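You operate a simulated robot arm through the tools that you are given. There is no shell and no other tool. Be economical: measure what you need, move in short steps, check, and stop when the job is done.

You are at the controls of a simulated two-armed robot. One attempt, no reset.

Task
Put one of the pellets from the top of the end table on the lower board of the steel table. Put the wiping pad from the top of the preparation table on the shelf under the long side table. Take the steel basket on the top of the preparation table and put it away on the silver tray. Take the beaker from the grey rubber mat and leave it on the top of the fridge. Put the white cup on the low bench beside the small reactor away on the low bench by the controller. Put the orange band beaker in the tank of the cleaning bath. Any order will do. Set down upright: steel basket, beaker, white cup, orange band beaker.

The check looks at the end state, three seconds after you hand in, the way a careful person would. Anything else that was tipped, shoved, dropped, spilled or broken makes it a failure.

Robot
Two 6-joint arms with two-finger parallel grippers on one trunk, on a base that drives. Base frame: it is fixed to the floor where the robot stands at the start and does not move with it; the origin is under the middle of the robot, x ahead of it, y to its left, z up. Readings come in m, degrees, newtons and seconds.
The left shoulder is at the start at [0.28, 0.185, 0.895], the right one opposite. With the tool pointing down near the work surface each hand reaches from about 0.56 to 0.94 m from the robot's upright axis, wherever it stands, measured 20 degrees to its own side. Places, roughly: beaker [7.75, 5, 0.75]; low bench by the controller (62x15 cm) [9.46, 2.24, 0.8]; lower board of the steel table [0.8, 2.8, 0.3]; orange band beaker [8.5, 3.75, 0.75]; pellet (3x3x2 cm) [1.1, 0.1, 0.9]; shelf under the long side table [6.9, 3.1, 0.2]; silver tray (32x23 cm) [6.28, 4.22, 0.8]; steel basket (24x16x18 cm) [7.8, 5.6, 0.8]; tank of the cleaning bath (30x21 cm) [7.7, 5.34, 0.84]; top of the fridge [6.5, 2.6, 1.3]; white cup [8.75, 4.25, 0.75]; wiping pad (6x9x3 cm) [7.9, 5.4, 0.8]. Payload 1.57 kg a hand.
The TCP of each hand is the grasp point between the finger pads, 0.03 m short of the fingertips. In the tool frame z runs along the fingers and y along their closing line. The gripper opens to 0.08 m. The fingers are 0.017 m wide and 0.012 m thick; the gripper's body (0.04 by 0.082 m) begins 0.08 m behind the TCP.
Orientation is that of the tool frame in the base frame, as a unit quaternion [x, y, z, w]. With the fingers straight down and closing along the base's y, the tool's x points along the base's -x, its y along +y and its z along -z.

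Tools
- The arms move only by the tool step_arm. It takes "left_deltas", "right_deltas" or both (then of equal length, played together; a hand with none holds still); each is a list of rows, each a list of 7 numbers: the shift along the base's x, y, z in m, then the turn, a rotation vector about the base's x, y, z in degrees, then the finger opening in m, from 0 to 0.08. In form: [[x, y, z, ax, ay, az, jaw], ...]. A call has 1 to 8 rows; each row is the pose to reach, as a shift and turn from the pose commanded when the call began. Rows are played at 5 a second. More than 0.05 m and 8.6 degrees between two rows, or a gripper value outside its range, and nothing of the call is played. Where a pose cannot be reached the arm comes as near as it can. A force on the tool above 40 N (or 10 N above the force at the start of the call, whichever is more), or a blocked arm, ends the call early, and 0.2 s more pass. The fingers move at their own pace (about 0.153 m/s each) and stop on an object; they squeeze with about 21 N. The grip force told is the motor's: it shows also when the fingers shut on nothing. Time passes only in rows, and 0.2 s behind the last, so rows that repeat a pose let the fingers close. The reply holds the time, the measured pose of the TCP, the force on the tool along the base axes, the opening and the grip force, in the units named above and with some noise, with the torque about the TCP (base axes, N m) and any sound that the robot's microphone picked up.
- Cameras (640 x 400 px; columns grow to the right, rows downward): "scene" is now at [0.263, 0.0249, 1.3748]; the picture's right is [0.18, -0.98, 0.00], its down [-0.38, -0.07, -0.92] and it looks along [0.91, 0.17, -0.39] (base axes); focal length 214 px, centre (320, 200). "left" rides on the left gripper at [0.072, 0.007, -0.122] in its tool frame; the picture's right is [-0.09, 1.00, 0.00], its down [-0.84, -0.08, -0.54] and it looks along [-0.54, -0.05, 0.84] (tool axes); focal length 238 px, centre (320, 200). "right" rides on the right gripper at [0.072, -0.007, -0.122] in its tool frame; the picture's right is [0.09, 1.00, 0.00], its down [-0.84, 0.08, -0.54] and it looks along [-0.54, 0.05, 0.84] (tool axes); focal length 238 px, centre (320, 200). There is no depth. A picture from a camera that has moved, and an enlarged one, comes with that camera's place and axes in the base frame and with its lens. The place of the scene camera against the robot may be out by one fixed shift of up to 0.018 m in any direction.
- grab_frame(camera): a new picture of that camera. It takes no simulated time.
- raise_lower(by): slides the trunk up (or, below 0, down) by that many m; the arms and the scene camera ride with it, the base frame stays. It gives what a move gives, with no picture.
- base_move(legs): drives the robot by 1 to 6 legs, each [ahead, turn to the left] in m and degrees, along the robot's own axes; the way and the turn of a leg run together, so that a leg with both is an arc; at most 1.5 m and 180 degrees a leg. The arms and the cameras ride along, it lands a little off, and it stops where it bumps. It gives what a move gives.
- pan_tilt(pan, tilt): turns the head with the scene camera to pan (to the left, within 86 degrees either way) and tilt (down, from -29 to 69), counted from straight ahead of the robot. It gives what a move gives.
- enlarge(camera, box): a new picture of the part [left, top, right, bottom] of that camera's present view, enlarged. It takes no simulated time.
- job_done(): hands the job in; it is judged then, once.

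Go step by step. Nothing tells you exact positions but the pictures and the camera data: compare them with the known pose of the tool, close in by small moves and look again before you grip or let go. The budget is 186 turns and 166 pictures, counting those below and the enlarged ones. Unless the task says otherwise, let go and move clear before handing in, and close with one line.

The tools are called after ">>>" as name(argument=value, ...) on one line, values as JSON. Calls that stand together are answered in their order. step_arm: Moves the arms, as the interface text tells. Its arguments: {"type":"object","properties":{"left_deltas":{"type":"array"},"right_deltas":{"type":"array"}},"required":[]} The other tools are called the same way: raise_lower (by) slides the trunk up or down; base_move (legs) drives the base; pan_tilt (pan, tilt) turns the head that bears the scene camera; grab_frame (camera) takes a picture; enlarge (camera, box) takes an enlarged picture of a part of a camera's view; job_done () hands the job in.

At the start:

```text
t: 0.0
left_tcp_pos: [0.5446, 0.3039, 1.2535]
left_tool_rot: [0.0, 1.0, 0.001, -0.002]
left_contact_force: [-0.7, -0.7, -0.3]
left_moment: [0.0, 0.04, 0.01]
left_width: 0.0799
left_finger_force: 0.1
right_tcp_pos: [0.5438, -0.2725, 1.1726]
right_tool_rot: [0.0, 1.0, 0.001, 0.0]
right_contact_force: [-0.1, 1.3, -0.1]
right_moment: [-0.03, 0.01, 0.0]
right_width: 0.0801
right_finger_force: 0.1
trunk travel left (down, up): [-0.59, 0.4]
robot x, y, heading: [-0.0003, -0.0019, 0.3]
head pan, tilt: [10.5, 23.0]
```

scene: 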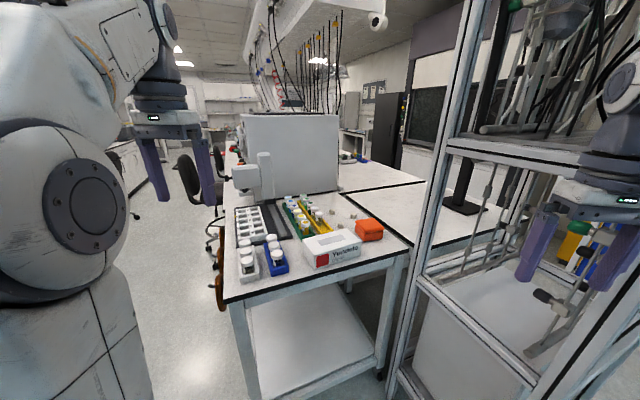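
right: 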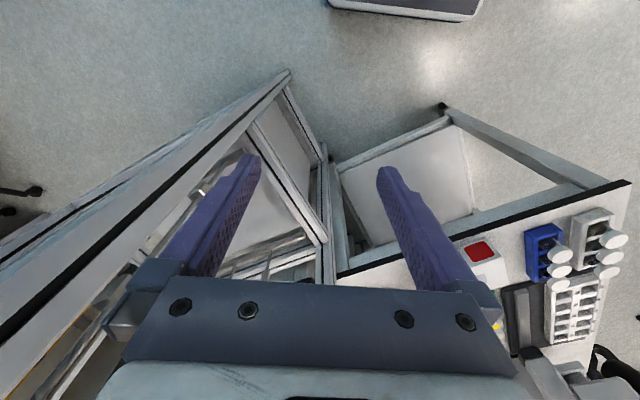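
left: 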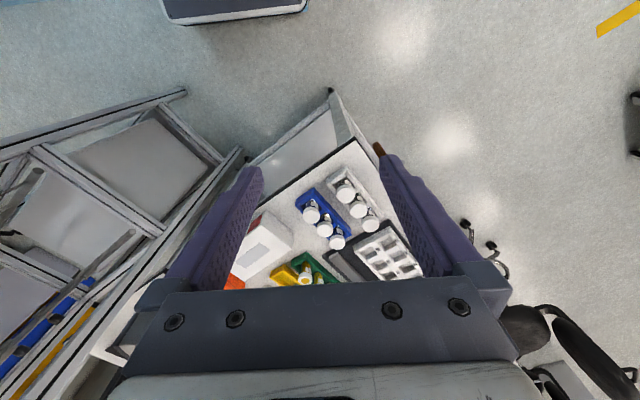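

I see the end table in front with racks and small items; the pellets must be among them. I take a closer look at it first.

>>> enlarge(camera="scene", box=[220, 170, 420, 295])

>>> pan_tilt(pan=70, tilt=25)

>>> grab_frame(camera="scene")

```text
3.20 times, centred on (320, 232) of scene
camera zoom: at [0.263, 0.0249, 1.3748], right [0.18, -0.98, 0.0], down [-0.38, -0.07, -0.92], along [0.91, 0.17, -0.39], focal length 686 px, centre (320, 96)
```

zoom: 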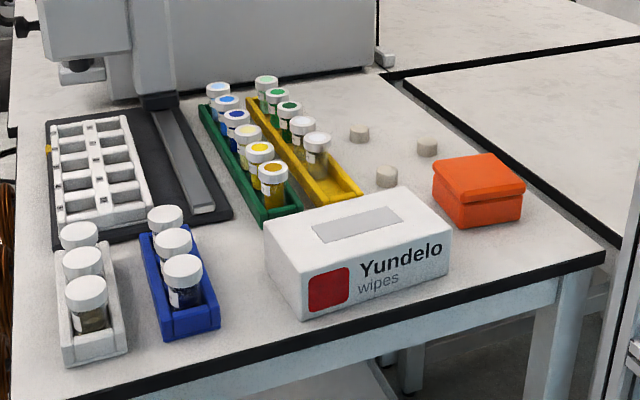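

```text
t: 1.3
left_tcp_pos: [0.5431, 0.3037, 1.2523]
left_tool_rot: [-0.001, 1.0, 0.001, -0.001]
left_contact_force: [0.3, 1.3, -0.4]
left_moment: [-0.04, 0.0, 0.0]
left_width: 0.0799
left_finger_force: 0.1
right_tcp_pos: [0.5438, -0.2746, 1.1721]
right_tool_rot: [0.0, 1.0, 0.0, 0.0]
right_contact_force: [-0.9, 0.8, -0.9]
right_moment: [0.01, 0.02, -0.02]
right_width: 0.0801
right_finger_force: 0.1
trunk travel left (down, up): [-0.59, 0.4]
robot x, y, heading: [-0.0, 0.0028, 0.0]
head pan, tilt: [70.0, 25.0]
```

```text
161 pictures are left
camera scene: at [0.2035, 0.0946, 1.3716], right [0.94, -0.34, 0.0], down [-0.14, -0.4, -0.91], along [0.31, 0.85, -0.42], focal length 214 px, centre (320, 200)
```

scene: 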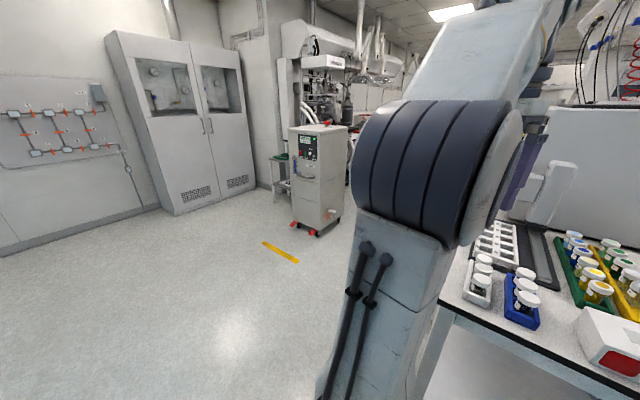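

Three pellets stand behind the wipes box, the nearest at about [1.09, 0.09, 0.9]. I turn left to face the table, drive closer and look with the right hand camera.

>>> base_move(legs=[[0, 25], [0.2, 0]])

>>> pan_tilt(pan=-20, tilt=35)

>>> grab_frame(camera="scene")

>>> grab_frame(camera="right")

```text
t: 4.2
left_tcp_pos: [0.5457, 0.5911, 1.2527]
left_tool_rot: [-0.217, 0.976, 0.001, 0.0]
left_contact_force: [0.1, -0.4, 0.0]
left_moment: [0.02, 0.0, 0.0]
left_width: 0.0802
left_finger_force: 0.1
right_tcp_pos: [0.791, 0.0682, 1.1715]
right_tool_rot: [-0.217, 0.976, 0.001, -0.001]
right_contact_force: [-0.1, 0.6, 0.7]
right_moment: [-0.01, 0.03, 0.01]
right_width: 0.0799
right_finger_force: 0.1
trunk travel left (down, up): [-0.59, 0.4]
robot x, y, heading: [0.1807, 0.0859, 25.2]
head pan, tilt: [70.0, 25.0]
```

```text
t: 5.8
left_tcp_pos: [0.5455, 0.5921, 1.2534]
left_tool_rot: [-0.218, 0.976, 0.0, -0.001]
left_contact_force: [-0.3, 0.4, -0.4]
left_moment: [-0.04, -0.02, 0.0]
left_width: 0.0799
left_finger_force: 0.1
right_tcp_pos: [0.7913, 0.0687, 1.172]
right_tool_rot: [-0.218, 0.976, 0.0, 0.0]
right_contact_force: [0.3, -0.2, -0.1]
right_moment: [0.0, -0.01, -0.01]
right_width: 0.0798
right_finger_force: 0.1
trunk travel left (down, up): [-0.59, 0.4]
robot x, y, heading: [0.1799, 0.0867, 25.2]
head pan, tilt: [-20.0, 35.0]
```

```text
160 pictures are left
camera scene: at [0.4264, 0.1692, 1.3558], right [0.09, -1.0, 0.0], down [-0.57, -0.05, -0.82], along [0.82, 0.07, -0.57], focal length 214 px, centre (320, 200)
```

scene: 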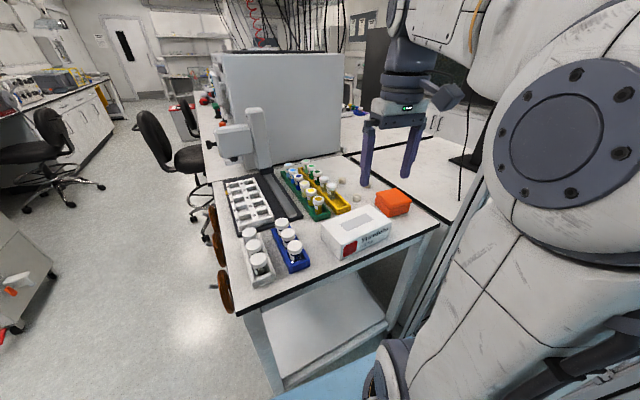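

```text
159 pictures are left
camera right: at [0.7298, 0.0326, 1.2933], right [-0.51, 0.86, 0.0], down [0.72, 0.43, 0.54], along [0.47, 0.27, -0.84], focal length 238 px, centre (320, 200)
```

right: 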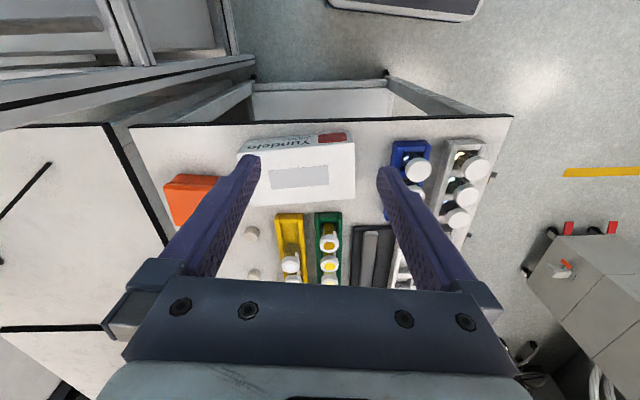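

The hand camera puts the free pellet at about [1.087, 0.075]; the left finger hides the third. I bring the right hand above it with the jaw narrowed.

>>> step_arm(right_deltas=[[0.04, 0, -0.005, 0, 0, 0, 0.05], [0.08, 0.001, -0.01, 0, 0, 0, 0.05], [0.12, 0.002, -0.02, 0, 0, 0, 0.05], [0.16, 0.003, -0.04, 0, 0, 0, 0.05], [0.2, 0.004, -0.06, 0, 0, 0, 0.05], [0.24, 0.005, -0.08, 0, 0, 0, 0.05], [0.27, 0.006, -0.11, 0, 0, 0, 0.05], [0.295, 0.006, -0.14, 0, 0, 0, 0.05]])

>>> grab_frame(camera="right")

>>> grab_frame(camera="scene")

```text
t: 7.6
left_tcp_pos: [0.5457, 0.5916, 1.2515]
left_tool_rot: [-0.217, 0.976, 0.0, -0.002]
left_contact_force: [-0.7, -0.3, -0.8]
left_moment: [0.01, 0.02, 0.0]
left_width: 0.08
left_finger_force: 0.1
right_tcp_pos: [1.078, 0.0727, 1.0311]
right_tool_rot: [-0.218, 0.976, 0.0, -0.001]
right_contact_force: [0.9, 0.3, -0.3]
right_moment: [0.01, -0.01, -0.02]
right_width: 0.05
right_finger_force: 0.3
right hand out of reach, approached as far as the arm can: row 8
trunk travel left (down, up): [-0.59, 0.4]
robot x, y, heading: [0.1861, 0.0825, 25.3]
head pan, tilt: [-20.0, 35.0]
```

```text
158 pictures are left
camera right: at [1.0174, 0.0361, 1.1522], right [-0.51, 0.86, 0.0], down [0.73, 0.42, 0.54], along [0.47, 0.27, -0.84], focal length 238 px, centre (320, 200)
```

right: 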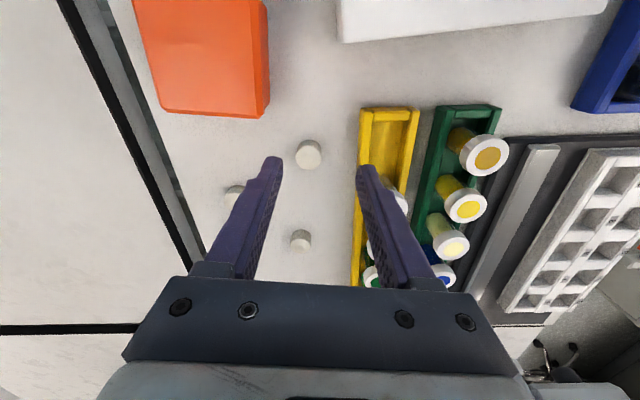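

```text
157 pictures are left
camera scene: at [0.4267, 0.1691, 1.3558], right [0.09, -1.0, 0.0], down [-0.57, -0.05, -0.82], along [0.82, 0.07, -0.57], focal length 214 px, centre (320, 200)
```

scene: 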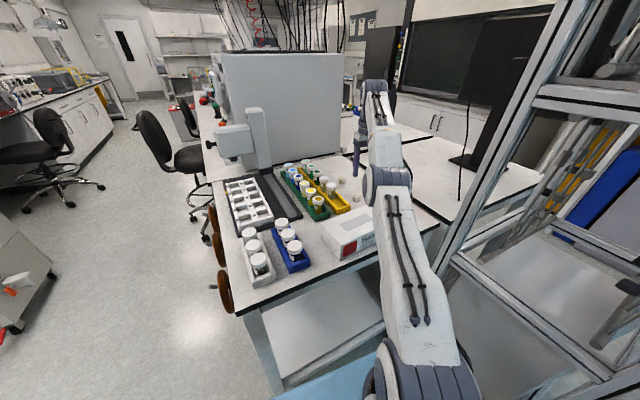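

The pellet is at about [1.115, 0.076, 0.89], slightly beyond reach. I look at how much room the base has in front before creeping closer.

>>> pan_tilt(pan=5, tilt=69)

>>> grab_frame(camera="scene")

```text
t: 8.6
left_tcp_pos: [0.5455, 0.5928, 1.2522]
left_tool_rot: [-0.217, 0.976, 0.001, -0.001]
left_contact_force: [-0.1, 0.6, -0.5]
left_moment: [-0.05, 0.01, 0.0]
left_width: 0.0801
left_finger_force: 0.2
right_tcp_pos: [1.0784, 0.0725, 1.0318]
right_tool_rot: [-0.218, 0.976, 0.0, 0.001]
right_contact_force: [0.0, 0.5, 0.7]
right_moment: [-0.01, 0.02, -0.02]
right_width: 0.0499
right_finger_force: 0.1
trunk travel left (down, up): [-0.59, 0.4]
robot x, y, heading: [0.1794, 0.0837, 25.2]
head pan, tilt: [5.0, 68.8]
```

```text
156 pictures are left
camera scene: at [0.3872, 0.1894, 1.3122], right [0.5, -0.87, 0.0], down [-0.81, -0.47, -0.36], along [0.31, 0.18, -0.93], focal length 214 px, centre (320, 200)
```

scene: 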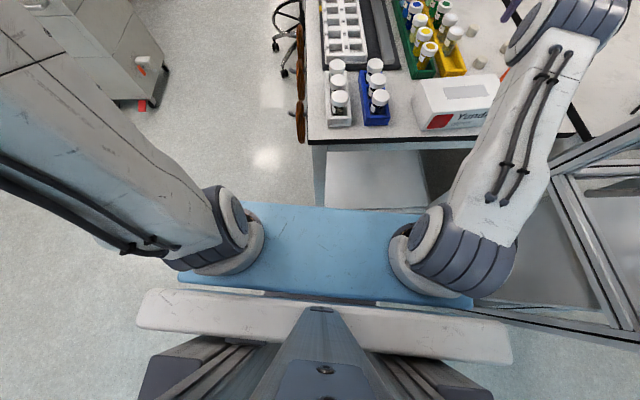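

There is about 0.14 m between the robot's deck and the table edge, so I drive 0.05 m further and look again.

>>> base_move(legs=[[0.055, 0]])

>>> grab_frame(camera="right")

```text
t: 9.6
left_tcp_pos: [0.5945, 0.6142, 1.2526]
left_tool_rot: [-0.218, 0.976, 0.001, -0.001]
left_contact_force: [0.0, -0.1, 0.3]
left_moment: [0.02, -0.01, -0.04]
left_width: 0.0798
left_finger_force: 0.0
right_tcp_pos: [1.1266, 0.0965, 1.032]
right_tool_rot: [-0.218, 0.976, 0.0, 0.0]
right_contact_force: [0.7, -0.3, 0.3]
right_moment: [0.04, -0.02, 0.02]
right_width: 0.0502
right_finger_force: 0.1
trunk travel left (down, up): [-0.59, 0.4]
robot x, y, heading: [0.2279, 0.1074, 25.3]
head pan, tilt: [5.0, 68.8]
```

```text
155 pictures are left
camera right: at [1.0669, 0.0605, 1.153], right [-0.51, 0.86, 0.0], down [0.72, 0.43, 0.54], along [0.47, 0.27, -0.84], focal length 238 px, centre (320, 200)
```

right: 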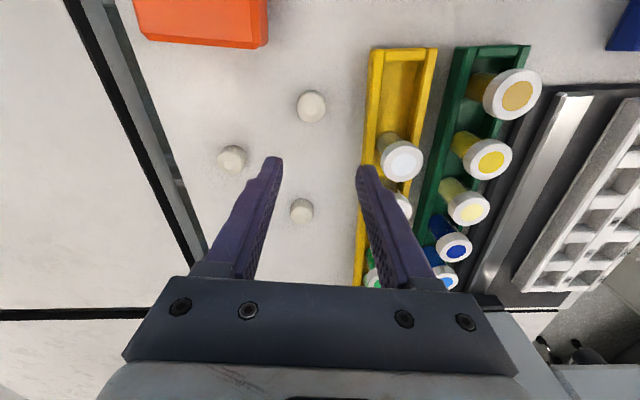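

The pellet is now pinned at about [1.118, 0.079], its top near 0.89. I lower the hand over it in steps.

>>> step_arm(right_deltas=[[-0.005, -0.01, -0.03, 0, 0, 0, 0.05], [-0.009, -0.0175, -0.06, 0, 0, 0, 0.05], [-0.009, -0.0175, -0.09, 0, 0, 0, 0.05], [-0.009, -0.0175, -0.11, 0, 0, 0, 0.05]])

>>> grab_frame(camera="right")

```text
t: 10.6
left_tcp_pos: [0.5941, 0.6143, 1.2521]
left_tool_rot: [-0.217, 0.976, 0.0, -0.001]
left_contact_force: [0.2, -0.2, 0.3]
left_moment: [0.04, -0.02, -0.03]
left_width: 0.08
left_finger_force: 0.1
right_tcp_pos: [1.1269, 0.0952, 1.0318]
right_tool_rot: [-0.218, 0.976, 0.0, 0.0]
right_contact_force: [-0.6, -0.1, -0.4]
right_moment: [0.0, -0.02, -0.02]
right_width: 0.05
right_finger_force: 0.1
right hand out of reach, approached as far as the arm can: row 1, 2, 3, 4
trunk travel left (down, up): [-0.59, 0.4]
robot x, y, heading: [0.2336, 0.1029, 25.1]
head pan, tilt: [5.0, 68.8]
```

```text
154 pictures are left
camera right: at [1.0672, 0.0606, 1.1528], right [-0.51, 0.86, 0.0], down [0.72, 0.43, 0.54], along [0.47, 0.27, -0.84], focal length 238 px, centre (320, 200)
```

right: 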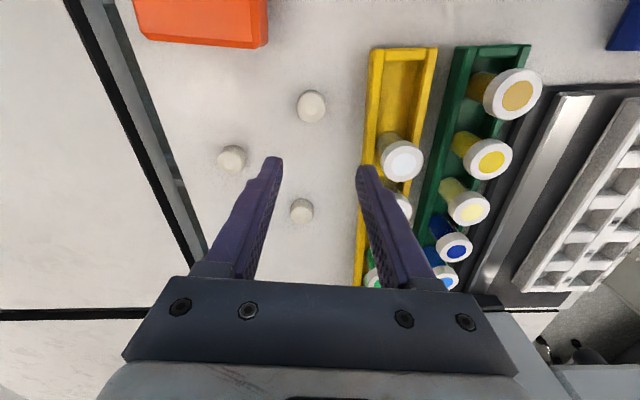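

The arm is at its limit, since the wrist sits above the shoulder. I raise the trunk to gain reach, then come in a bit and down.

>>> raise_lower(by=0.15)

>>> step_arm(right_deltas=[[-0.02, -0.015, -0.03, 0, 0, 0, 0.05], [-0.02, -0.018, -0.07, 0, 0, 0, 0.05], [-0.014, -0.018, -0.11, 0, 0, 0, 0.05], [-0.01, -0.018, -0.15, 0, 0, 0, 0.05], [-0.01, -0.018, -0.18, 0, 0, 0, 0.05], [-0.01, -0.018, -0.2, 0, 0, 0, 0.05]])

>>> grab_frame(camera="right")

```text
t: 12.3
left_tcp_pos: [0.594, 0.6149, 1.4021]
left_tool_rot: [-0.217, 0.976, 0.001, -0.002]
left_contact_force: [0.2, -0.7, 0.0]
left_moment: [-0.01, -0.01, 0.0]
left_width: 0.0799
left_finger_force: 0.1
right_tcp_pos: [1.1286, 0.0958, 1.1811]
right_tool_rot: [-0.218, 0.976, -0.001, 0.0]
right_contact_force: [-0.7, -0.2, 0.1]
right_moment: [-0.02, 0.01, 0.01]
right_width: 0.05
right_finger_force: 0.1
trunk travel left (down, up): [-0.74, 0.25]
robot x, y, heading: [0.2362, 0.1105, 25.3]
head pan, tilt: [5.0, 68.8]
```

```text
t: 13.7
left_tcp_pos: [0.5947, 0.6144, 1.4016]
left_tool_rot: [-0.217, 0.976, 0.001, -0.002]
left_contact_force: [0.1, 0.1, 0.0]
left_moment: [0.01, 0.01, 0.03]
left_width: 0.0801
left_finger_force: 0.0
right_tcp_pos: [1.127, 0.0967, 1.1812]
right_tool_rot: [-0.219, 0.976, 0.0, -0.001]
right_contact_force: [0.5, -0.9, 0.3]
right_moment: [0.0, -0.02, -0.05]
right_width: 0.05
right_finger_force: 0.0
right hand out of reach, approached as far as the arm can: row 1, 2, 3, 4, 5, 6
trunk travel left (down, up): [-0.74, 0.25]
robot x, y, heading: [0.229, 0.1101, 25.0]
head pan, tilt: [5.0, 68.8]
```

```text
153 pictures are left
camera right: at [1.0672, 0.0606, 1.3028], right [-0.51, 0.86, 0.0], down [0.72, 0.43, 0.54], along [0.47, 0.27, -0.84], focal length 238 px, centre (320, 200)
```

right: 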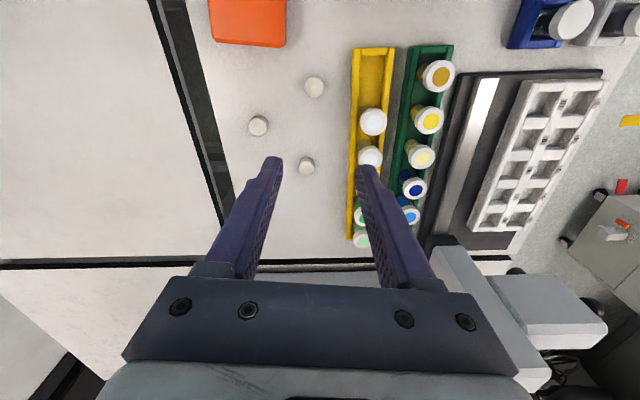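

The arm did not move from its stretched pose, so I pull it straight back toward the shoulder to free it.

>>> step_arm(right_deltas=[[-0.05, 0, 0, 0, 0, 0, 0.05], [-0.1, 0, 0, 0, 0, 0, 0.05], [-0.15, 0, 0, 0, 0, 0, 0.05]])

```text
t: 14.7
left_tcp_pos: [0.5922, 0.6161, 1.4037]
left_tool_rot: [-0.218, 0.976, 0.002, 0.001]
left_contact_force: [-2.0, -0.3, 0.1]
left_moment: [0.03, -0.09, -0.01]
left_width: 0.08
left_finger_force: 0.0
right_tcp_pos: [1.0388, 0.1032, 1.2674]
right_tool_rot: [-0.216, 0.966, -0.018, 0.14]
right_contact_force: [0.1, 0.8, 0.5]
right_moment: [-0.04, -0.06, 0.01]
right_width: 0.0501
right_finger_force: 0.1
right hand out of reach, approached as far as the arm can: row 1
trunk travel left (down, up): [-0.74, 0.25]
robot x, y, heading: [0.2338, 0.1122, 25.0]
head pan, tilt: [5.0, 68.8]
stopped in row 3 (right hand): the arm was blocked; the commanded pose is now the measured one
```

The arm stopped, blocked with the hand tilted by about 16 degrees. I look at the arm before any further move.

>>> pan_tilt(pan=-15, tilt=30)

>>> grab_frame(camera="scene")

>>> grab_frame(camera="left")

```text
t: 15.8
left_tcp_pos: [0.5946, 0.6143, 1.403]
left_tool_rot: [-0.218, 0.976, 0.002, 0.0]
left_contact_force: [-0.8, 0.7, 0.6]
left_moment: [-0.03, 0.03, 0.02]
left_width: 0.0799
left_finger_force: 0.1
right_tcp_pos: [1.0414, 0.1025, 1.2652]
right_tool_rot: [-0.216, 0.966, -0.018, 0.138]
right_contact_force: [0.1, 1.0, 0.5]
right_moment: [-0.02, -0.02, -0.02]
right_width: 0.05
right_finger_force: 0.0
trunk travel left (down, up): [-0.74, 0.25]
robot x, y, heading: [0.2341, 0.1104, 25.4]
head pan, tilt: [-15.0, 30.0]
```

```text
152 pictures are left
camera scene: at [0.4776, 0.201, 1.5135], right [0.18, -0.98, 0.0], down [-0.49, -0.09, -0.87], along [0.85, 0.15, -0.5], focal length 214 px, centre (320, 200)
```

scene: 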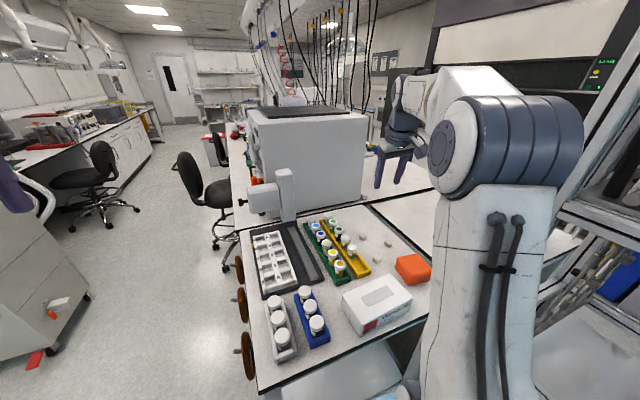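

```text
151 pictures are left
camera left: at [0.5256, 0.59, 1.5243], right [-0.34, 0.94, 0.0], down [0.79, 0.28, 0.54], along [0.51, 0.19, -0.84], focal length 238 px, centre (320, 200)
```

left: 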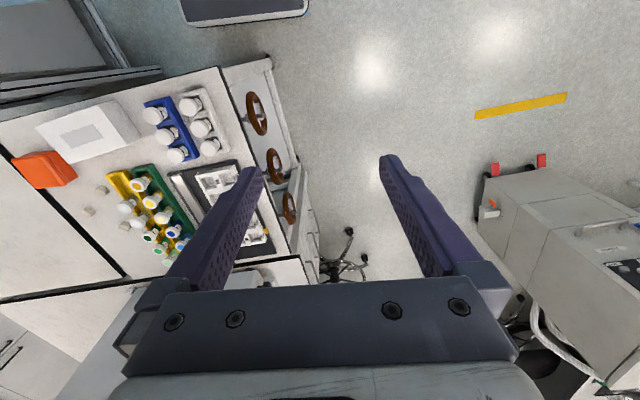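

Nothing seems to touch the arm; the tilt came from the stretched-out posture. I straighten the hand while drawing back slightly.

>>> step_arm(right_deltas=[[-0.01, 0, 0, -0.5, 5.3, 0, 0.05], [-0.02, 0, 0, -0.9, 10.6, 0, 0.05], [-0.03, 0, 0, -1.4, 15.9, 0, 0.05], [-0.03, 0, -0.02, -1.4, 15.9, 0, 0.05]])

```text
t: 16.8
left_tcp_pos: [0.5943, 0.6159, 1.4027]
left_tool_rot: [-0.218, 0.976, 0.002, -0.001]
left_contact_force: [-0.4, 0.6, 0.3]
left_moment: [-0.03, 0.0, 0.03]
left_width: 0.0801
left_finger_force: 0.0
right_tcp_pos: [1.0125, 0.1013, 1.244]
right_tool_rot: [-0.218, 0.976, 0.0, 0.0]
right_contact_force: [0.4, 0.2, -0.2]
right_moment: [0.01, 0.01, -0.01]
right_width: 0.0501
right_finger_force: 0.1
trunk travel left (down, up): [-0.74, 0.25]
robot x, y, heading: [0.2328, 0.1093, 25.2]
head pan, tilt: [-15.0, 30.0]
```

Freed and vertical again. I go forward over the pellet and down in one smooth path, staying clear of the reach limit.

>>> step_arm(right_deltas=[[0.02, -0.003, -0.04, 0, 0, 0, 0.05], [0.04, -0.006, -0.08, 0, 0, 0, 0.05], [0.06, -0.01, -0.12, 0, 0, 0, 0.05], [0.075, -0.014, -0.16, 0, 0, 0, 0.05], [0.09, -0.018, -0.2, 0, 0, 0, 0.05], [0.1, -0.022, -0.24, 0, 0, 0, 0.05], [0.105, -0.022, -0.27, 0, 0, 0, 0.05]])

>>> grab_frame(camera="right")

```text
t: 18.4
left_tcp_pos: [0.5943, 0.6172, 1.4031]
left_tool_rot: [-0.218, 0.976, 0.001, -0.001]
left_contact_force: [0.7, 0.2, 0.4]
left_moment: [0.0, -0.02, 0.0]
left_width: 0.0799
left_finger_force: 0.1
right_tcp_pos: [1.115, 0.0819, 0.9741]
right_tool_rot: [-0.219, 0.976, 0.0, 0.0]
right_contact_force: [0.1, -0.5, -0.5]
right_moment: [0.01, 0.04, 0.04]
right_width: 0.0501
right_finger_force: 0.0
trunk travel left (down, up): [-0.74, 0.25]
robot x, y, heading: [0.2329, 0.111, 25.0]
head pan, tilt: [-15.0, 30.0]
```

```text
150 pictures are left
camera right: at [1.0533, 0.0456, 1.0957], right [-0.51, 0.86, 0.0], down [0.72, 0.43, 0.54], along [0.47, 0.27, -0.84], focal length 238 px, centre (320, 200)
```

right: 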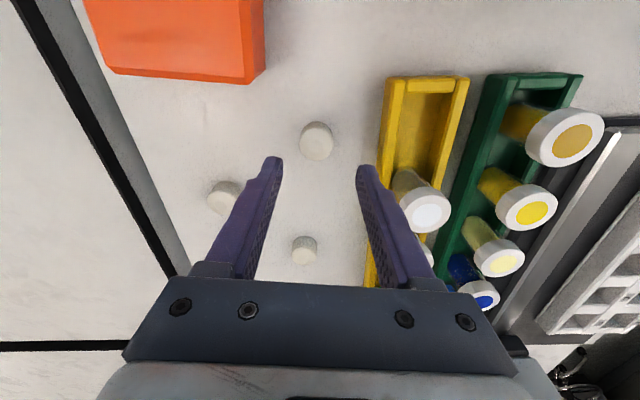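

The pellet lies at about [1.114, 0.077], right under the fingers. I descend with a small correction.

>>> step_arm(right_deltas=[[-0.001, -0.005, -0.03, 0, 0, 0, 0.05], [-0.001, -0.005, -0.055, 0, 0, 0, 0.05], [-0.001, -0.005, -0.067, 0, 0, 0, 0.05]])

>>> grab_frame(camera="right")

```text
t: 19.2
left_tcp_pos: [0.5944, 0.6157, 1.4026]
left_tool_rot: [-0.218, 0.976, 0.001, -0.001]
left_contact_force: [0.1, -0.5, 0.2]
left_moment: [0.02, -0.02, -0.01]
left_width: 0.0799
left_finger_force: 0.1
right_tcp_pos: [1.1135, 0.076, 0.905]
right_tool_rot: [-0.218, 0.976, 0.0, 0.0]
right_contact_force: [0.3, -1.0, 0.5]
right_moment: [0.01, 0.0, 0.02]
right_width: 0.0498
right_finger_force: 0.1
trunk travel left (down, up): [-0.74, 0.25]
robot x, y, heading: [0.2284, 0.1125, 24.9]
head pan, tilt: [-15.0, 30.0]
```

```text
149 pictures are left
camera right: at [1.0538, 0.0405, 1.027], right [-0.51, 0.86, 0.0], down [0.72, 0.43, 0.54], along [0.47, 0.27, -0.84], focal length 238 px, centre (320, 200)
```

right: 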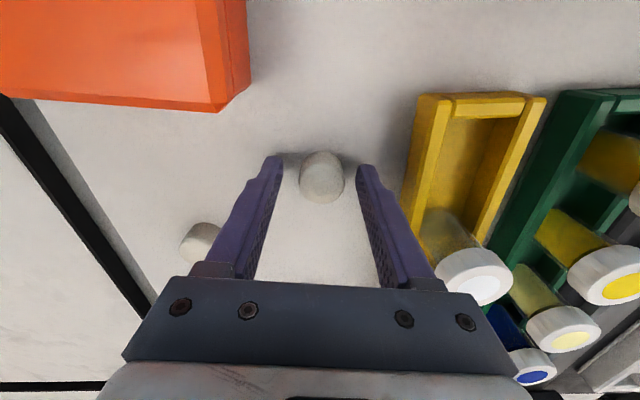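

The pellet stands between the fingertips. I nudge forward 5 mm, lower 3 mm and close.

>>> step_arm(right_deltas=[[0.004, 0.002, -0.004, 0, 0, 0, 0.05], [0.004, 0.002, -0.004, 0, 0, 0, 0.01], [0.004, 0.002, -0.004, 0, 0, 0, 0.01], [0.004, 0.002, 0.01, 0, 0, 0, 0.01], [0.0, 0.0, 0.05, 0, 0, 0, 0.01]])

>>> grab_frame(camera="right")

```text
t: 20.4
left_tcp_pos: [0.595, 0.6148, 1.4027]
left_tool_rot: [-0.218, 0.976, 0.002, -0.001]
left_contact_force: [-0.6, -0.7, 0.2]
left_moment: [-0.02, 0.01, -0.02]
left_width: 0.0799
left_finger_force: 0.1
right_tcp_pos: [1.1156, 0.0731, 0.958]
right_tool_rot: [-0.218, 0.976, -0.001, 0.0]
right_contact_force: [0.6, -0.4, 0.1]
right_moment: [-0.01, 0.02, -0.01]
right_width: 0.027
right_finger_force: 20.3
trunk travel left (down, up): [-0.74, 0.25]
robot x, y, heading: [0.2295, 0.1091, 25.1]
head pan, tilt: [-15.0, 30.0]
```

```text
148 pictures are left
camera right: at [1.0541, 0.0386, 1.0791], right [-0.51, 0.86, 0.0], down [0.72, 0.43, 0.54], along [0.47, 0.28, -0.84], focal length 238 px, centre (320, 200)
```

right: 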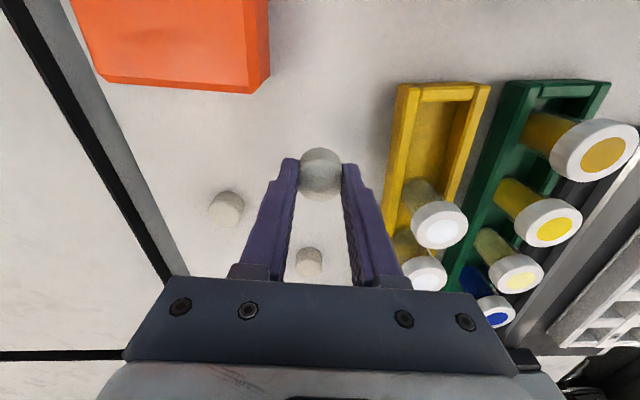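

The pellet is held. I lift it clear and fold the arm back in.

>>> step_arm(right_deltas=[[0, 0, 0.05, 0, 0, 0, 0.01], [-0.01, 0, 0.1, 0, 0, 0, 0.01], [-0.04, 0.003, 0.14, 0, 0, 0, 0.01], [-0.08, 0.006, 0.17, 0, 0, 0, 0.01], [-0.125, 0.01, 0.19, 0, 0, 0, 0.01], [-0.17, 0.014, 0.21, 0, 0, 0, 0.01], [-0.215, 0.018, 0.22, 0, 0, 0, 0.01], [-0.26, 0.022, 0.23, 0, 0, 0, 0.01]])

>>> base_move(legs=[[-0.25, 0], [0, 62]])

>>> pan_tilt(pan=0, tilt=25)

>>> grab_frame(camera="scene")

```text
refused: row 2 steps farther than a row can; nothing moved
```

```text
t: 23.1
left_tcp_pos: [0.2873, 0.5523, 1.4017]
left_tool_rot: [-0.288, 0.958, 0.002, -0.002]
left_contact_force: [1.2, 0.5, 0.1]
left_moment: [0.02, -0.02, -0.01]
left_width: 0.08
left_finger_force: 0.0
right_tcp_pos: [0.8792, 0.093, 0.9583]
right_tool_rot: [-0.288, 0.958, 0.0, 0.0]
right_contact_force: [-0.1, 0.5, -0.6]
right_moment: [0.03, -0.02, -0.01]
right_width: 0.027
right_finger_force: 20.8
trunk travel left (down, up): [-0.74, 0.25]
robot x, y, heading: [0.0028, -0.0015, 33.3]
head pan, tilt: [-15.0, 30.0]
stopped in leg 2: the robot was blocked; the commanded pose is now the measured one
```

```text
t: 23.8
left_tcp_pos: [0.2865, 0.5521, 1.4043]
left_tool_rot: [-0.288, 0.957, 0.002, -0.001]
left_contact_force: [-0.4, -0.5, 0.0]
left_moment: [-0.03, 0.0, 0.0]
left_width: 0.08
left_finger_force: 0.0
right_tcp_pos: [0.8794, 0.0929, 0.9572]
right_tool_rot: [-0.288, 0.958, 0.0, -0.001]
right_contact_force: [0.8, 0.0, -0.2]
right_moment: [0.01, -0.01, -0.04]
right_width: 0.027
right_finger_force: 21.1
trunk travel left (down, up): [-0.74, 0.25]
robot x, y, heading: [-0.0012, -0.0014, 33.5]
head pan, tilt: [0.0, 25.0]
```

```text
147 pictures are left
camera scene: at [0.2232, 0.1462, 1.5215], right [0.55, -0.84, 0.0], down [-0.35, -0.23, -0.91], along [0.76, 0.5, -0.42], focal length 214 px, centre (320, 200)
```

scene: 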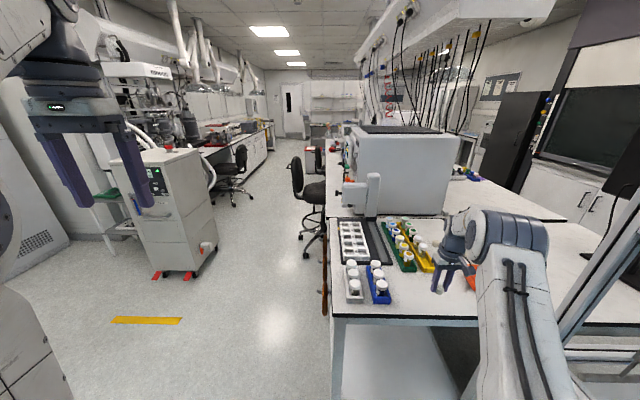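

The lift was refused because a step was too long, so the base moved with the hand still low. I check around the right hand for any disturbance.

>>> grab_frame(camera="right")

>>> enlarge(camera="scene", box=[320, 200, 520, 325])

```text
146 pictures are left
camera right: at [0.8242, 0.0484, 1.0792], right [-0.63, 0.78, 0.0], down [0.66, 0.53, 0.54], along [0.42, 0.34, -0.84], focal length 238 px, centre (320, 200)
```

right: 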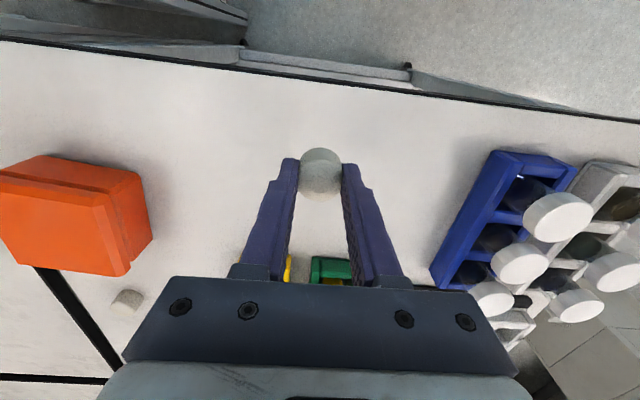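

```text
3.20 times, centred on (420, 262) of scene
camera zoom: at [0.2232, 0.1462, 1.5215], right [0.55, -0.84, 0.0], down [-0.35, -0.23, -0.91], along [0.76, 0.5, -0.42], focal length 686 px, centre (0, 0)
```

zoom: 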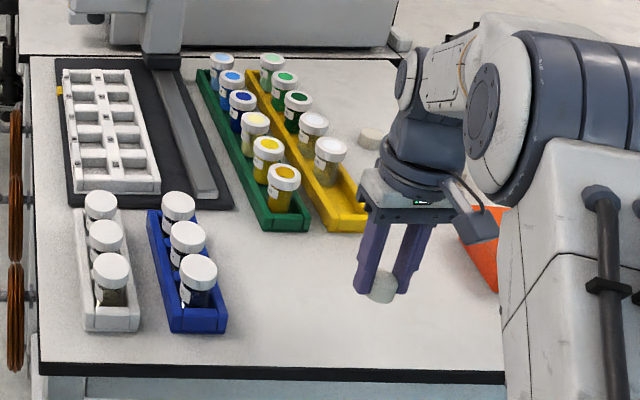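

The wipes box is no longer where it stood: dragging the low hand back must have pushed it off the table. I lift the hand properly, then look for the box.

>>> step_arm(right_deltas=[[0, 0, 0.045, 0, 0, 0, 0.01], [0, 0, 0.09, 0, 0, 0, 0.01], [0, 0, 0.135, 0, 0, 0, 0.01], [-0.02, -0.013, 0.17, 0, 0, 0, 0.01], [-0.05, -0.026, 0.2, 0, 0, 0, 0.01], [-0.09, -0.039, 0.22, 0, 0, 0, 0.01]])

>>> pan_tilt(pan=-10, tilt=60)

>>> grab_frame(camera="scene")

>>> grab_frame(camera="right")

```text
t: 25.2
left_tcp_pos: [0.2865, 0.5547, 1.4029]
left_tool_rot: [-0.289, 0.957, 0.001, 0.0]
left_contact_force: [0.2, 0.1, -0.2]
left_moment: [0.01, 0.02, -0.01]
left_width: 0.0801
left_finger_force: 0.1
right_tcp_pos: [0.7867, 0.0553, 1.1788]
right_tool_rot: [-0.288, 0.958, -0.001, 0.0]
right_contact_force: [0.8, 0.8, -0.3]
right_moment: [-0.02, 0.01, 0.01]
right_width: 0.0272
right_finger_force: 21.2
trunk travel left (down, up): [-0.74, 0.25]
robot x, y, heading: [-0.0002, 0.0, 33.3]
head pan, tilt: [0.0, 25.0]
```

```text
t: 26.2
left_tcp_pos: [0.2858, 0.5527, 1.4022]
left_tool_rot: [-0.288, 0.958, 0.001, -0.001]
left_contact_force: [0.0, -1.2, -0.3]
left_moment: [0.0, -0.01, 0.03]
left_width: 0.08
left_finger_force: 0.0
right_tcp_pos: [0.7881, 0.0568, 1.1792]
right_tool_rot: [-0.288, 0.958, 0.0, 0.001]
right_contact_force: [-0.6, 0.1, -0.7]
right_moment: [0.03, -0.01, 0.01]
right_width: 0.027
right_finger_force: 20.8
trunk travel left (down, up): [-0.74, 0.25]
robot x, y, heading: [0.0009, -0.0021, 33.4]
head pan, tilt: [-10.0, 60.0]
```

```text
144 pictures are left
camera scene: at [0.2073, 0.1221, 1.4716], right [0.4, -0.92, 0.0], down [-0.79, -0.34, -0.5], along [0.46, 0.2, -0.87], focal length 214 px, centre (320, 200)
```

scene: 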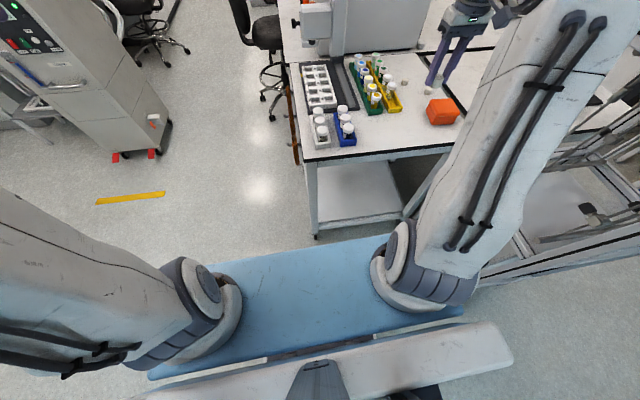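

```text
143 pictures are left
camera right: at [0.7328, 0.0118, 1.3007], right [-0.63, 0.78, 0.0], down [0.66, 0.53, 0.54], along [0.42, 0.34, -0.84], focal length 238 px, centre (320, 200)
```

right: 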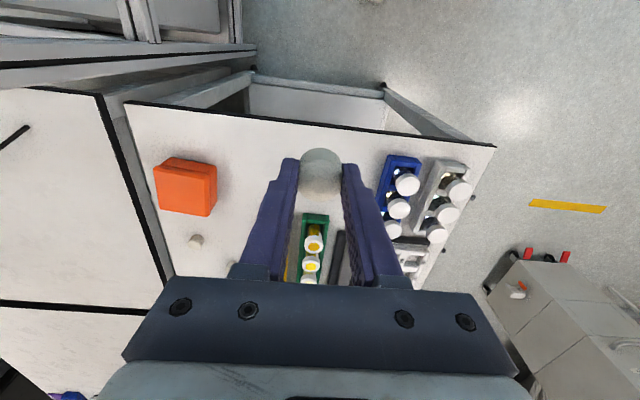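

The box has fallen off the front edge of the table. I look for it on the floor with the left hand camera and with the head turned down to the right.

>>> grab_frame(camera="left")

>>> pan_tilt(pan=-60, tilt=60)

>>> grab_frame(camera="scene")

```text
142 pictures are left
camera left: at [0.222, 0.5183, 1.5243], right [-0.47, 0.88, 0.0], down [0.74, 0.4, 0.54], along [0.48, 0.26, -0.84], focal length 238 px, centre (320, 200)
```

left: 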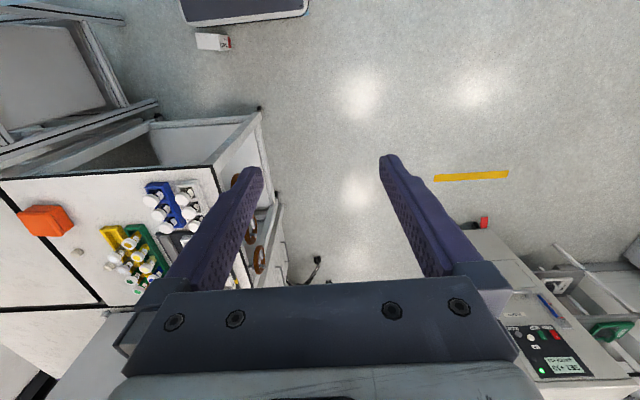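

```text
t: 27.4
left_tcp_pos: [0.2854, 0.554, 1.4023]
left_tool_rot: [-0.288, 0.958, 0.001, -0.002]
left_contact_force: [0.5, -0.1, 0.6]
left_moment: [-0.01, 0.01, -0.03]
left_width: 0.0799
left_finger_force: 0.0
right_tcp_pos: [0.7883, 0.0559, 1.1798]
right_tool_rot: [-0.288, 0.958, -0.001, 0.0]
right_contact_force: [0.9, 0.2, -0.4]
right_moment: [-0.02, 0.01, -0.02]
right_width: 0.0269
right_finger_force: 21.3
trunk travel left (down, up): [-0.74, 0.25]
robot x, y, heading: [0.0024, 0.0022, 33.5]
head pan, tilt: [-60.0, 60.0]
```

```text
141 pictures are left
camera scene: at [0.2057, 0.0658, 1.4715], right [-0.45, -0.89, 0.0], down [-0.77, 0.39, -0.5], along [0.45, -0.22, -0.87], focal length 214 px, centre (320, 200)
```

scene: 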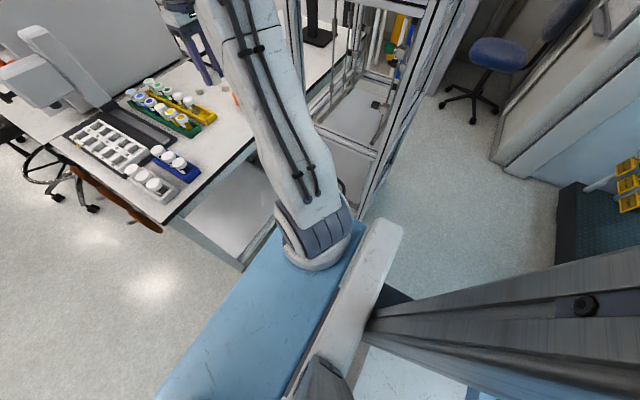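

The wipes box lies on the floor right in front of the base, at about [0.47, 0.02]. I look closer to see how it lies and whether I can pick it up.

>>> enlarge(camera="left", box=[170, 0, 270, 63])

```text
6.35 times, centred on (220, 32) of left
camera zoom: at [0.222, 0.5183, 1.5243], right [-0.47, 0.88, 0.0], down [0.74, 0.4, 0.54], along [0.48, 0.26, -0.84], focal length 1513 px, centre (955, 1270)
```

zoom: 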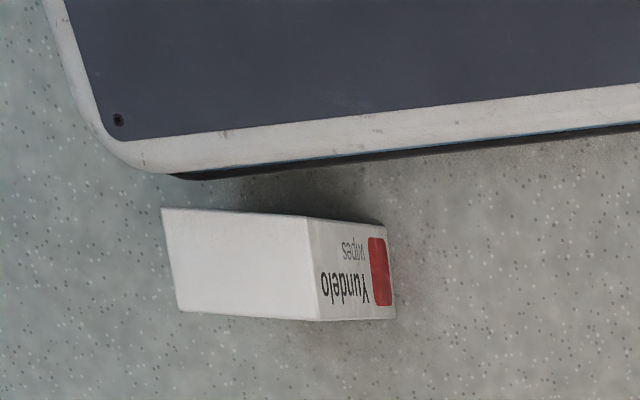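

The wipes box stands on its end on the floor just before the base; that was caused by me, and I will try to put it back later. First I back away carefully from it and turn toward the steel table with the pellet.

>>> base_move(legs=[[-0.25, 0]])

>>> pan_tilt(pan=50, tilt=30)

>>> grab_frame(camera="left")

>>> grab_frame(camera="scene")

```text
t: 29.3
left_tcp_pos: [0.0643, 0.4106, 1.4035]
left_tool_rot: [-0.292, 0.956, 0.002, -0.001]
left_contact_force: [0.4, -0.2, -0.7]
left_moment: [-0.02, -0.05, 0.0]
left_width: 0.0802
left_finger_force: 0.0
right_tcp_pos: [0.5696, -0.0811, 1.1796]
right_tool_rot: [-0.292, 0.956, 0.0, 0.0]
right_contact_force: [0.2, -0.5, -0.1]
right_moment: [-0.06, 0.03, 0.01]
right_width: 0.0271
right_finger_force: 21.3
trunk travel left (down, up): [-0.74, 0.25]
robot x, y, heading: [-0.2175, -0.1475, 34.0]
head pan, tilt: [-60.0, 60.0]
```

```text
t: 31.2
left_tcp_pos: [0.0624, 0.4117, 1.4017]
left_tool_rot: [-0.292, 0.956, 0.001, -0.001]
left_contact_force: [0.0, -0.1, -0.2]
left_moment: [0.01, 0.01, 0.0]
left_width: 0.0801
left_finger_force: 0.0
right_tcp_pos: [0.5687, -0.0827, 1.1793]
right_tool_rot: [-0.293, 0.956, 0.001, 0.0]
right_contact_force: [0.1, 0.1, -0.7]
right_moment: [0.05, 0.0, -0.04]
right_width: 0.027
right_finger_force: 20.9
trunk travel left (down, up): [-0.74, 0.25]
robot x, y, heading: [-0.216, -0.1489, 33.9]
head pan, tilt: [50.0, 30.0]
```

```text
139 pictures are left
camera left: at [-0.0012, 0.3754, 1.5243], right [-0.48, 0.88, 0.0], down [0.74, 0.4, 0.54], along [0.47, 0.26, -0.84], focal length 238 px, centre (320, 200)
```

left: 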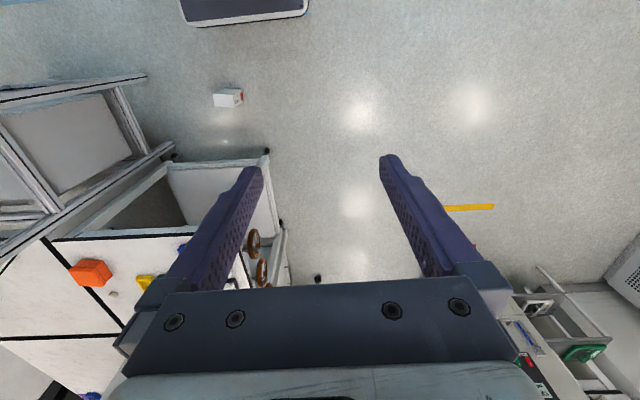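

```text
138 pictures are left
camera scene: at [-0.0633, 0.0419, 1.5136], right [0.99, -0.11, 0.0], down [-0.05, -0.5, -0.87], along [0.09, 0.86, -0.5], focal length 214 px, centre (320, 200)
```

scene: 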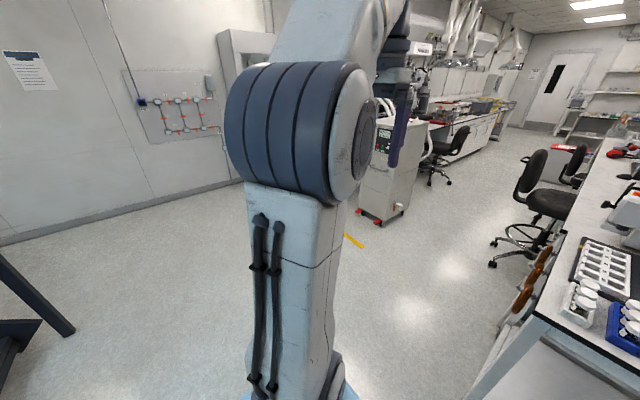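

The path along the aisle is clear. I turn left to about 76 degrees and drive toward the steel table.

>>> base_move(legs=[[0, 42], [1.1, 0]])

>>> pan_tilt(pan=-10, tilt=35)

>>> grab_frame(camera="scene")

```text
t: 38.7
left_tcp_pos: [-0.1144, 1.5081, 1.403]
left_tool_rot: [-0.617, 0.787, 0.001, -0.002]
left_contact_force: [-0.5, -0.1, -0.9]
left_moment: [-0.01, 0.03, 0.02]
left_width: 0.0802
left_finger_force: 0.2
right_tcp_pos: [0.5907, 1.4809, 1.179]
right_tool_rot: [-0.616, 0.788, 0.0, 0.001]
right_contact_force: [-0.1, -0.8, -0.1]
right_moment: [-0.01, -0.02, 0.03]
right_width: 0.027
right_finger_force: 20.8
trunk travel left (down, up): [-0.74, 0.25]
robot x, y, heading: [0.0473, 0.9056, 75.9]
head pan, tilt: [50.0, 30.0]
```

```text
t: 40.0
left_tcp_pos: [-0.1149, 1.508, 1.4027]
left_tool_rot: [-0.617, 0.787, 0.001, -0.002]
left_contact_force: [-0.9, -0.9, -0.6]
left_moment: [0.02, -0.01, -0.01]
left_width: 0.08
left_finger_force: 0.0
right_tcp_pos: [0.59, 1.4822, 1.1786]
right_tool_rot: [-0.616, 0.788, 0.0, 0.001]
right_contact_force: [0.4, 0.7, -1.0]
right_moment: [0.03, -0.01, 0.02]
right_width: 0.0273
right_finger_force: 20.9
trunk travel left (down, up): [-0.74, 0.25]
robot x, y, heading: [0.0506, 0.9075, 75.9]
head pan, tilt: [-10.0, 35.0]
```

```text
137 pictures are left
camera scene: at [0.1362, 1.1507, 1.5058], right [0.91, -0.41, 0.0], down [-0.23, -0.52, -0.82], along [0.33, 0.75, -0.57], focal length 214 px, centre (320, 200)
```

scene: 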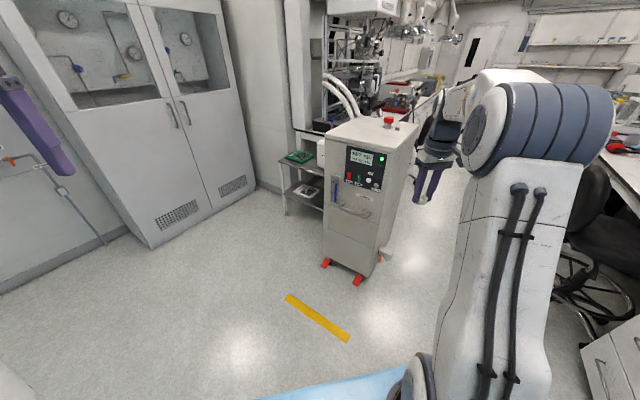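

The steel table stands behind the controller cart; its open long side faces left-front, from about [0.57, 3.0] to [0.80, 2.61]. I drive up the aisle to its left and turn to face it.

>>> base_move(legs=[[0, 15], [1.45, 0], [0, -55]])

>>> pan_tilt(pan=0, tilt=45)

>>> grab_frame(camera="scene")

```text
t: 50.5
left_tcp_pos: [0.2419, 2.9428, 1.4024]
left_tool_rot: [-0.331, 0.944, 0.001, -0.002]
left_contact_force: [0.1, -0.2, -0.5]
left_moment: [-0.03, 0.0, -0.03]
left_width: 0.0801
left_finger_force: 0.1
right_tcp_pos: [0.7859, 2.4937, 1.1799]
right_tool_rot: [-0.331, 0.944, 0.0, 0.0]
right_contact_force: [0.8, -0.9, -0.1]
right_moment: [0.02, -0.01, 0.02]
right_width: 0.0271
right_finger_force: 20.5
trunk travel left (down, up): [-0.74, 0.25]
robot x, y, heading: [0.0043, 2.3656, 38.4]
head pan, tilt: [-10.0, 35.0]
```

```text
t: 51.2
left_tcp_pos: [0.2418, 2.9424, 1.4028]
left_tool_rot: [-0.33, 0.944, 0.002, -0.002]
left_contact_force: [0.1, -0.8, -0.8]
left_moment: [-0.02, -0.01, -0.02]
left_width: 0.0799
left_finger_force: 0.1
right_tcp_pos: [0.7857, 2.4925, 1.178]
right_tool_rot: [-0.33, 0.944, 0.0, 0.0]
right_contact_force: [-0.2, 0.1, -0.2]
right_moment: [0.0, 0.01, -0.03]
right_width: 0.0271
right_finger_force: 21.0
trunk travel left (down, up): [-0.74, 0.25]
robot x, y, heading: [0.0077, 2.3675, 38.5]
head pan, tilt: [0.0, 45.0]
```

```text
136 pictures are left
camera scene: at [0.2082, 2.5247, 1.491], right [0.62, -0.78, 0.0], down [-0.55, -0.44, -0.71], along [0.56, 0.44, -0.71], focal length 214 px, centre (320, 200)
```

scene: 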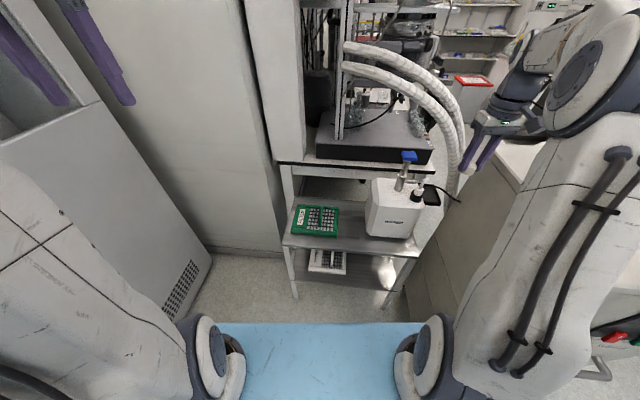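

The lower board has free room on its right part; the table top is at about 0.66 m, so I will reach in at a tilt. First I pull the right hand in, before lowering the trunk.

>>> step_arm(right_deltas=[[-0.045, 0.005, 0, 0, 0, 0, 0.01], [-0.09, 0.01, 0, 0, 0, 0, 0.01], [-0.135, 0.015, 0, 0, 0, 0, 0.01], [-0.18, 0.02, 0, 0, 0, 0, 0.01]])

```text
t: 52.2
left_tcp_pos: [0.2431, 2.944, 1.403]
left_tool_rot: [-0.331, 0.944, 0.001, -0.001]
left_contact_force: [0.4, -0.9, -0.2]
left_moment: [0.02, 0.01, 0.03]
left_width: 0.0799
left_finger_force: 0.0
right_tcp_pos: [0.6086, 2.5119, 1.1799]
right_tool_rot: [-0.33, 0.944, 0.0, 0.0]
right_contact_force: [0.7, -0.2, 0.2]
right_moment: [-0.02, 0.01, 0.04]
right_width: 0.0269
right_finger_force: 21.0
trunk travel left (down, up): [-0.74, 0.25]
robot x, y, heading: [0.0057, 2.3665, 38.6]
head pan, tilt: [0.0, 45.0]
```

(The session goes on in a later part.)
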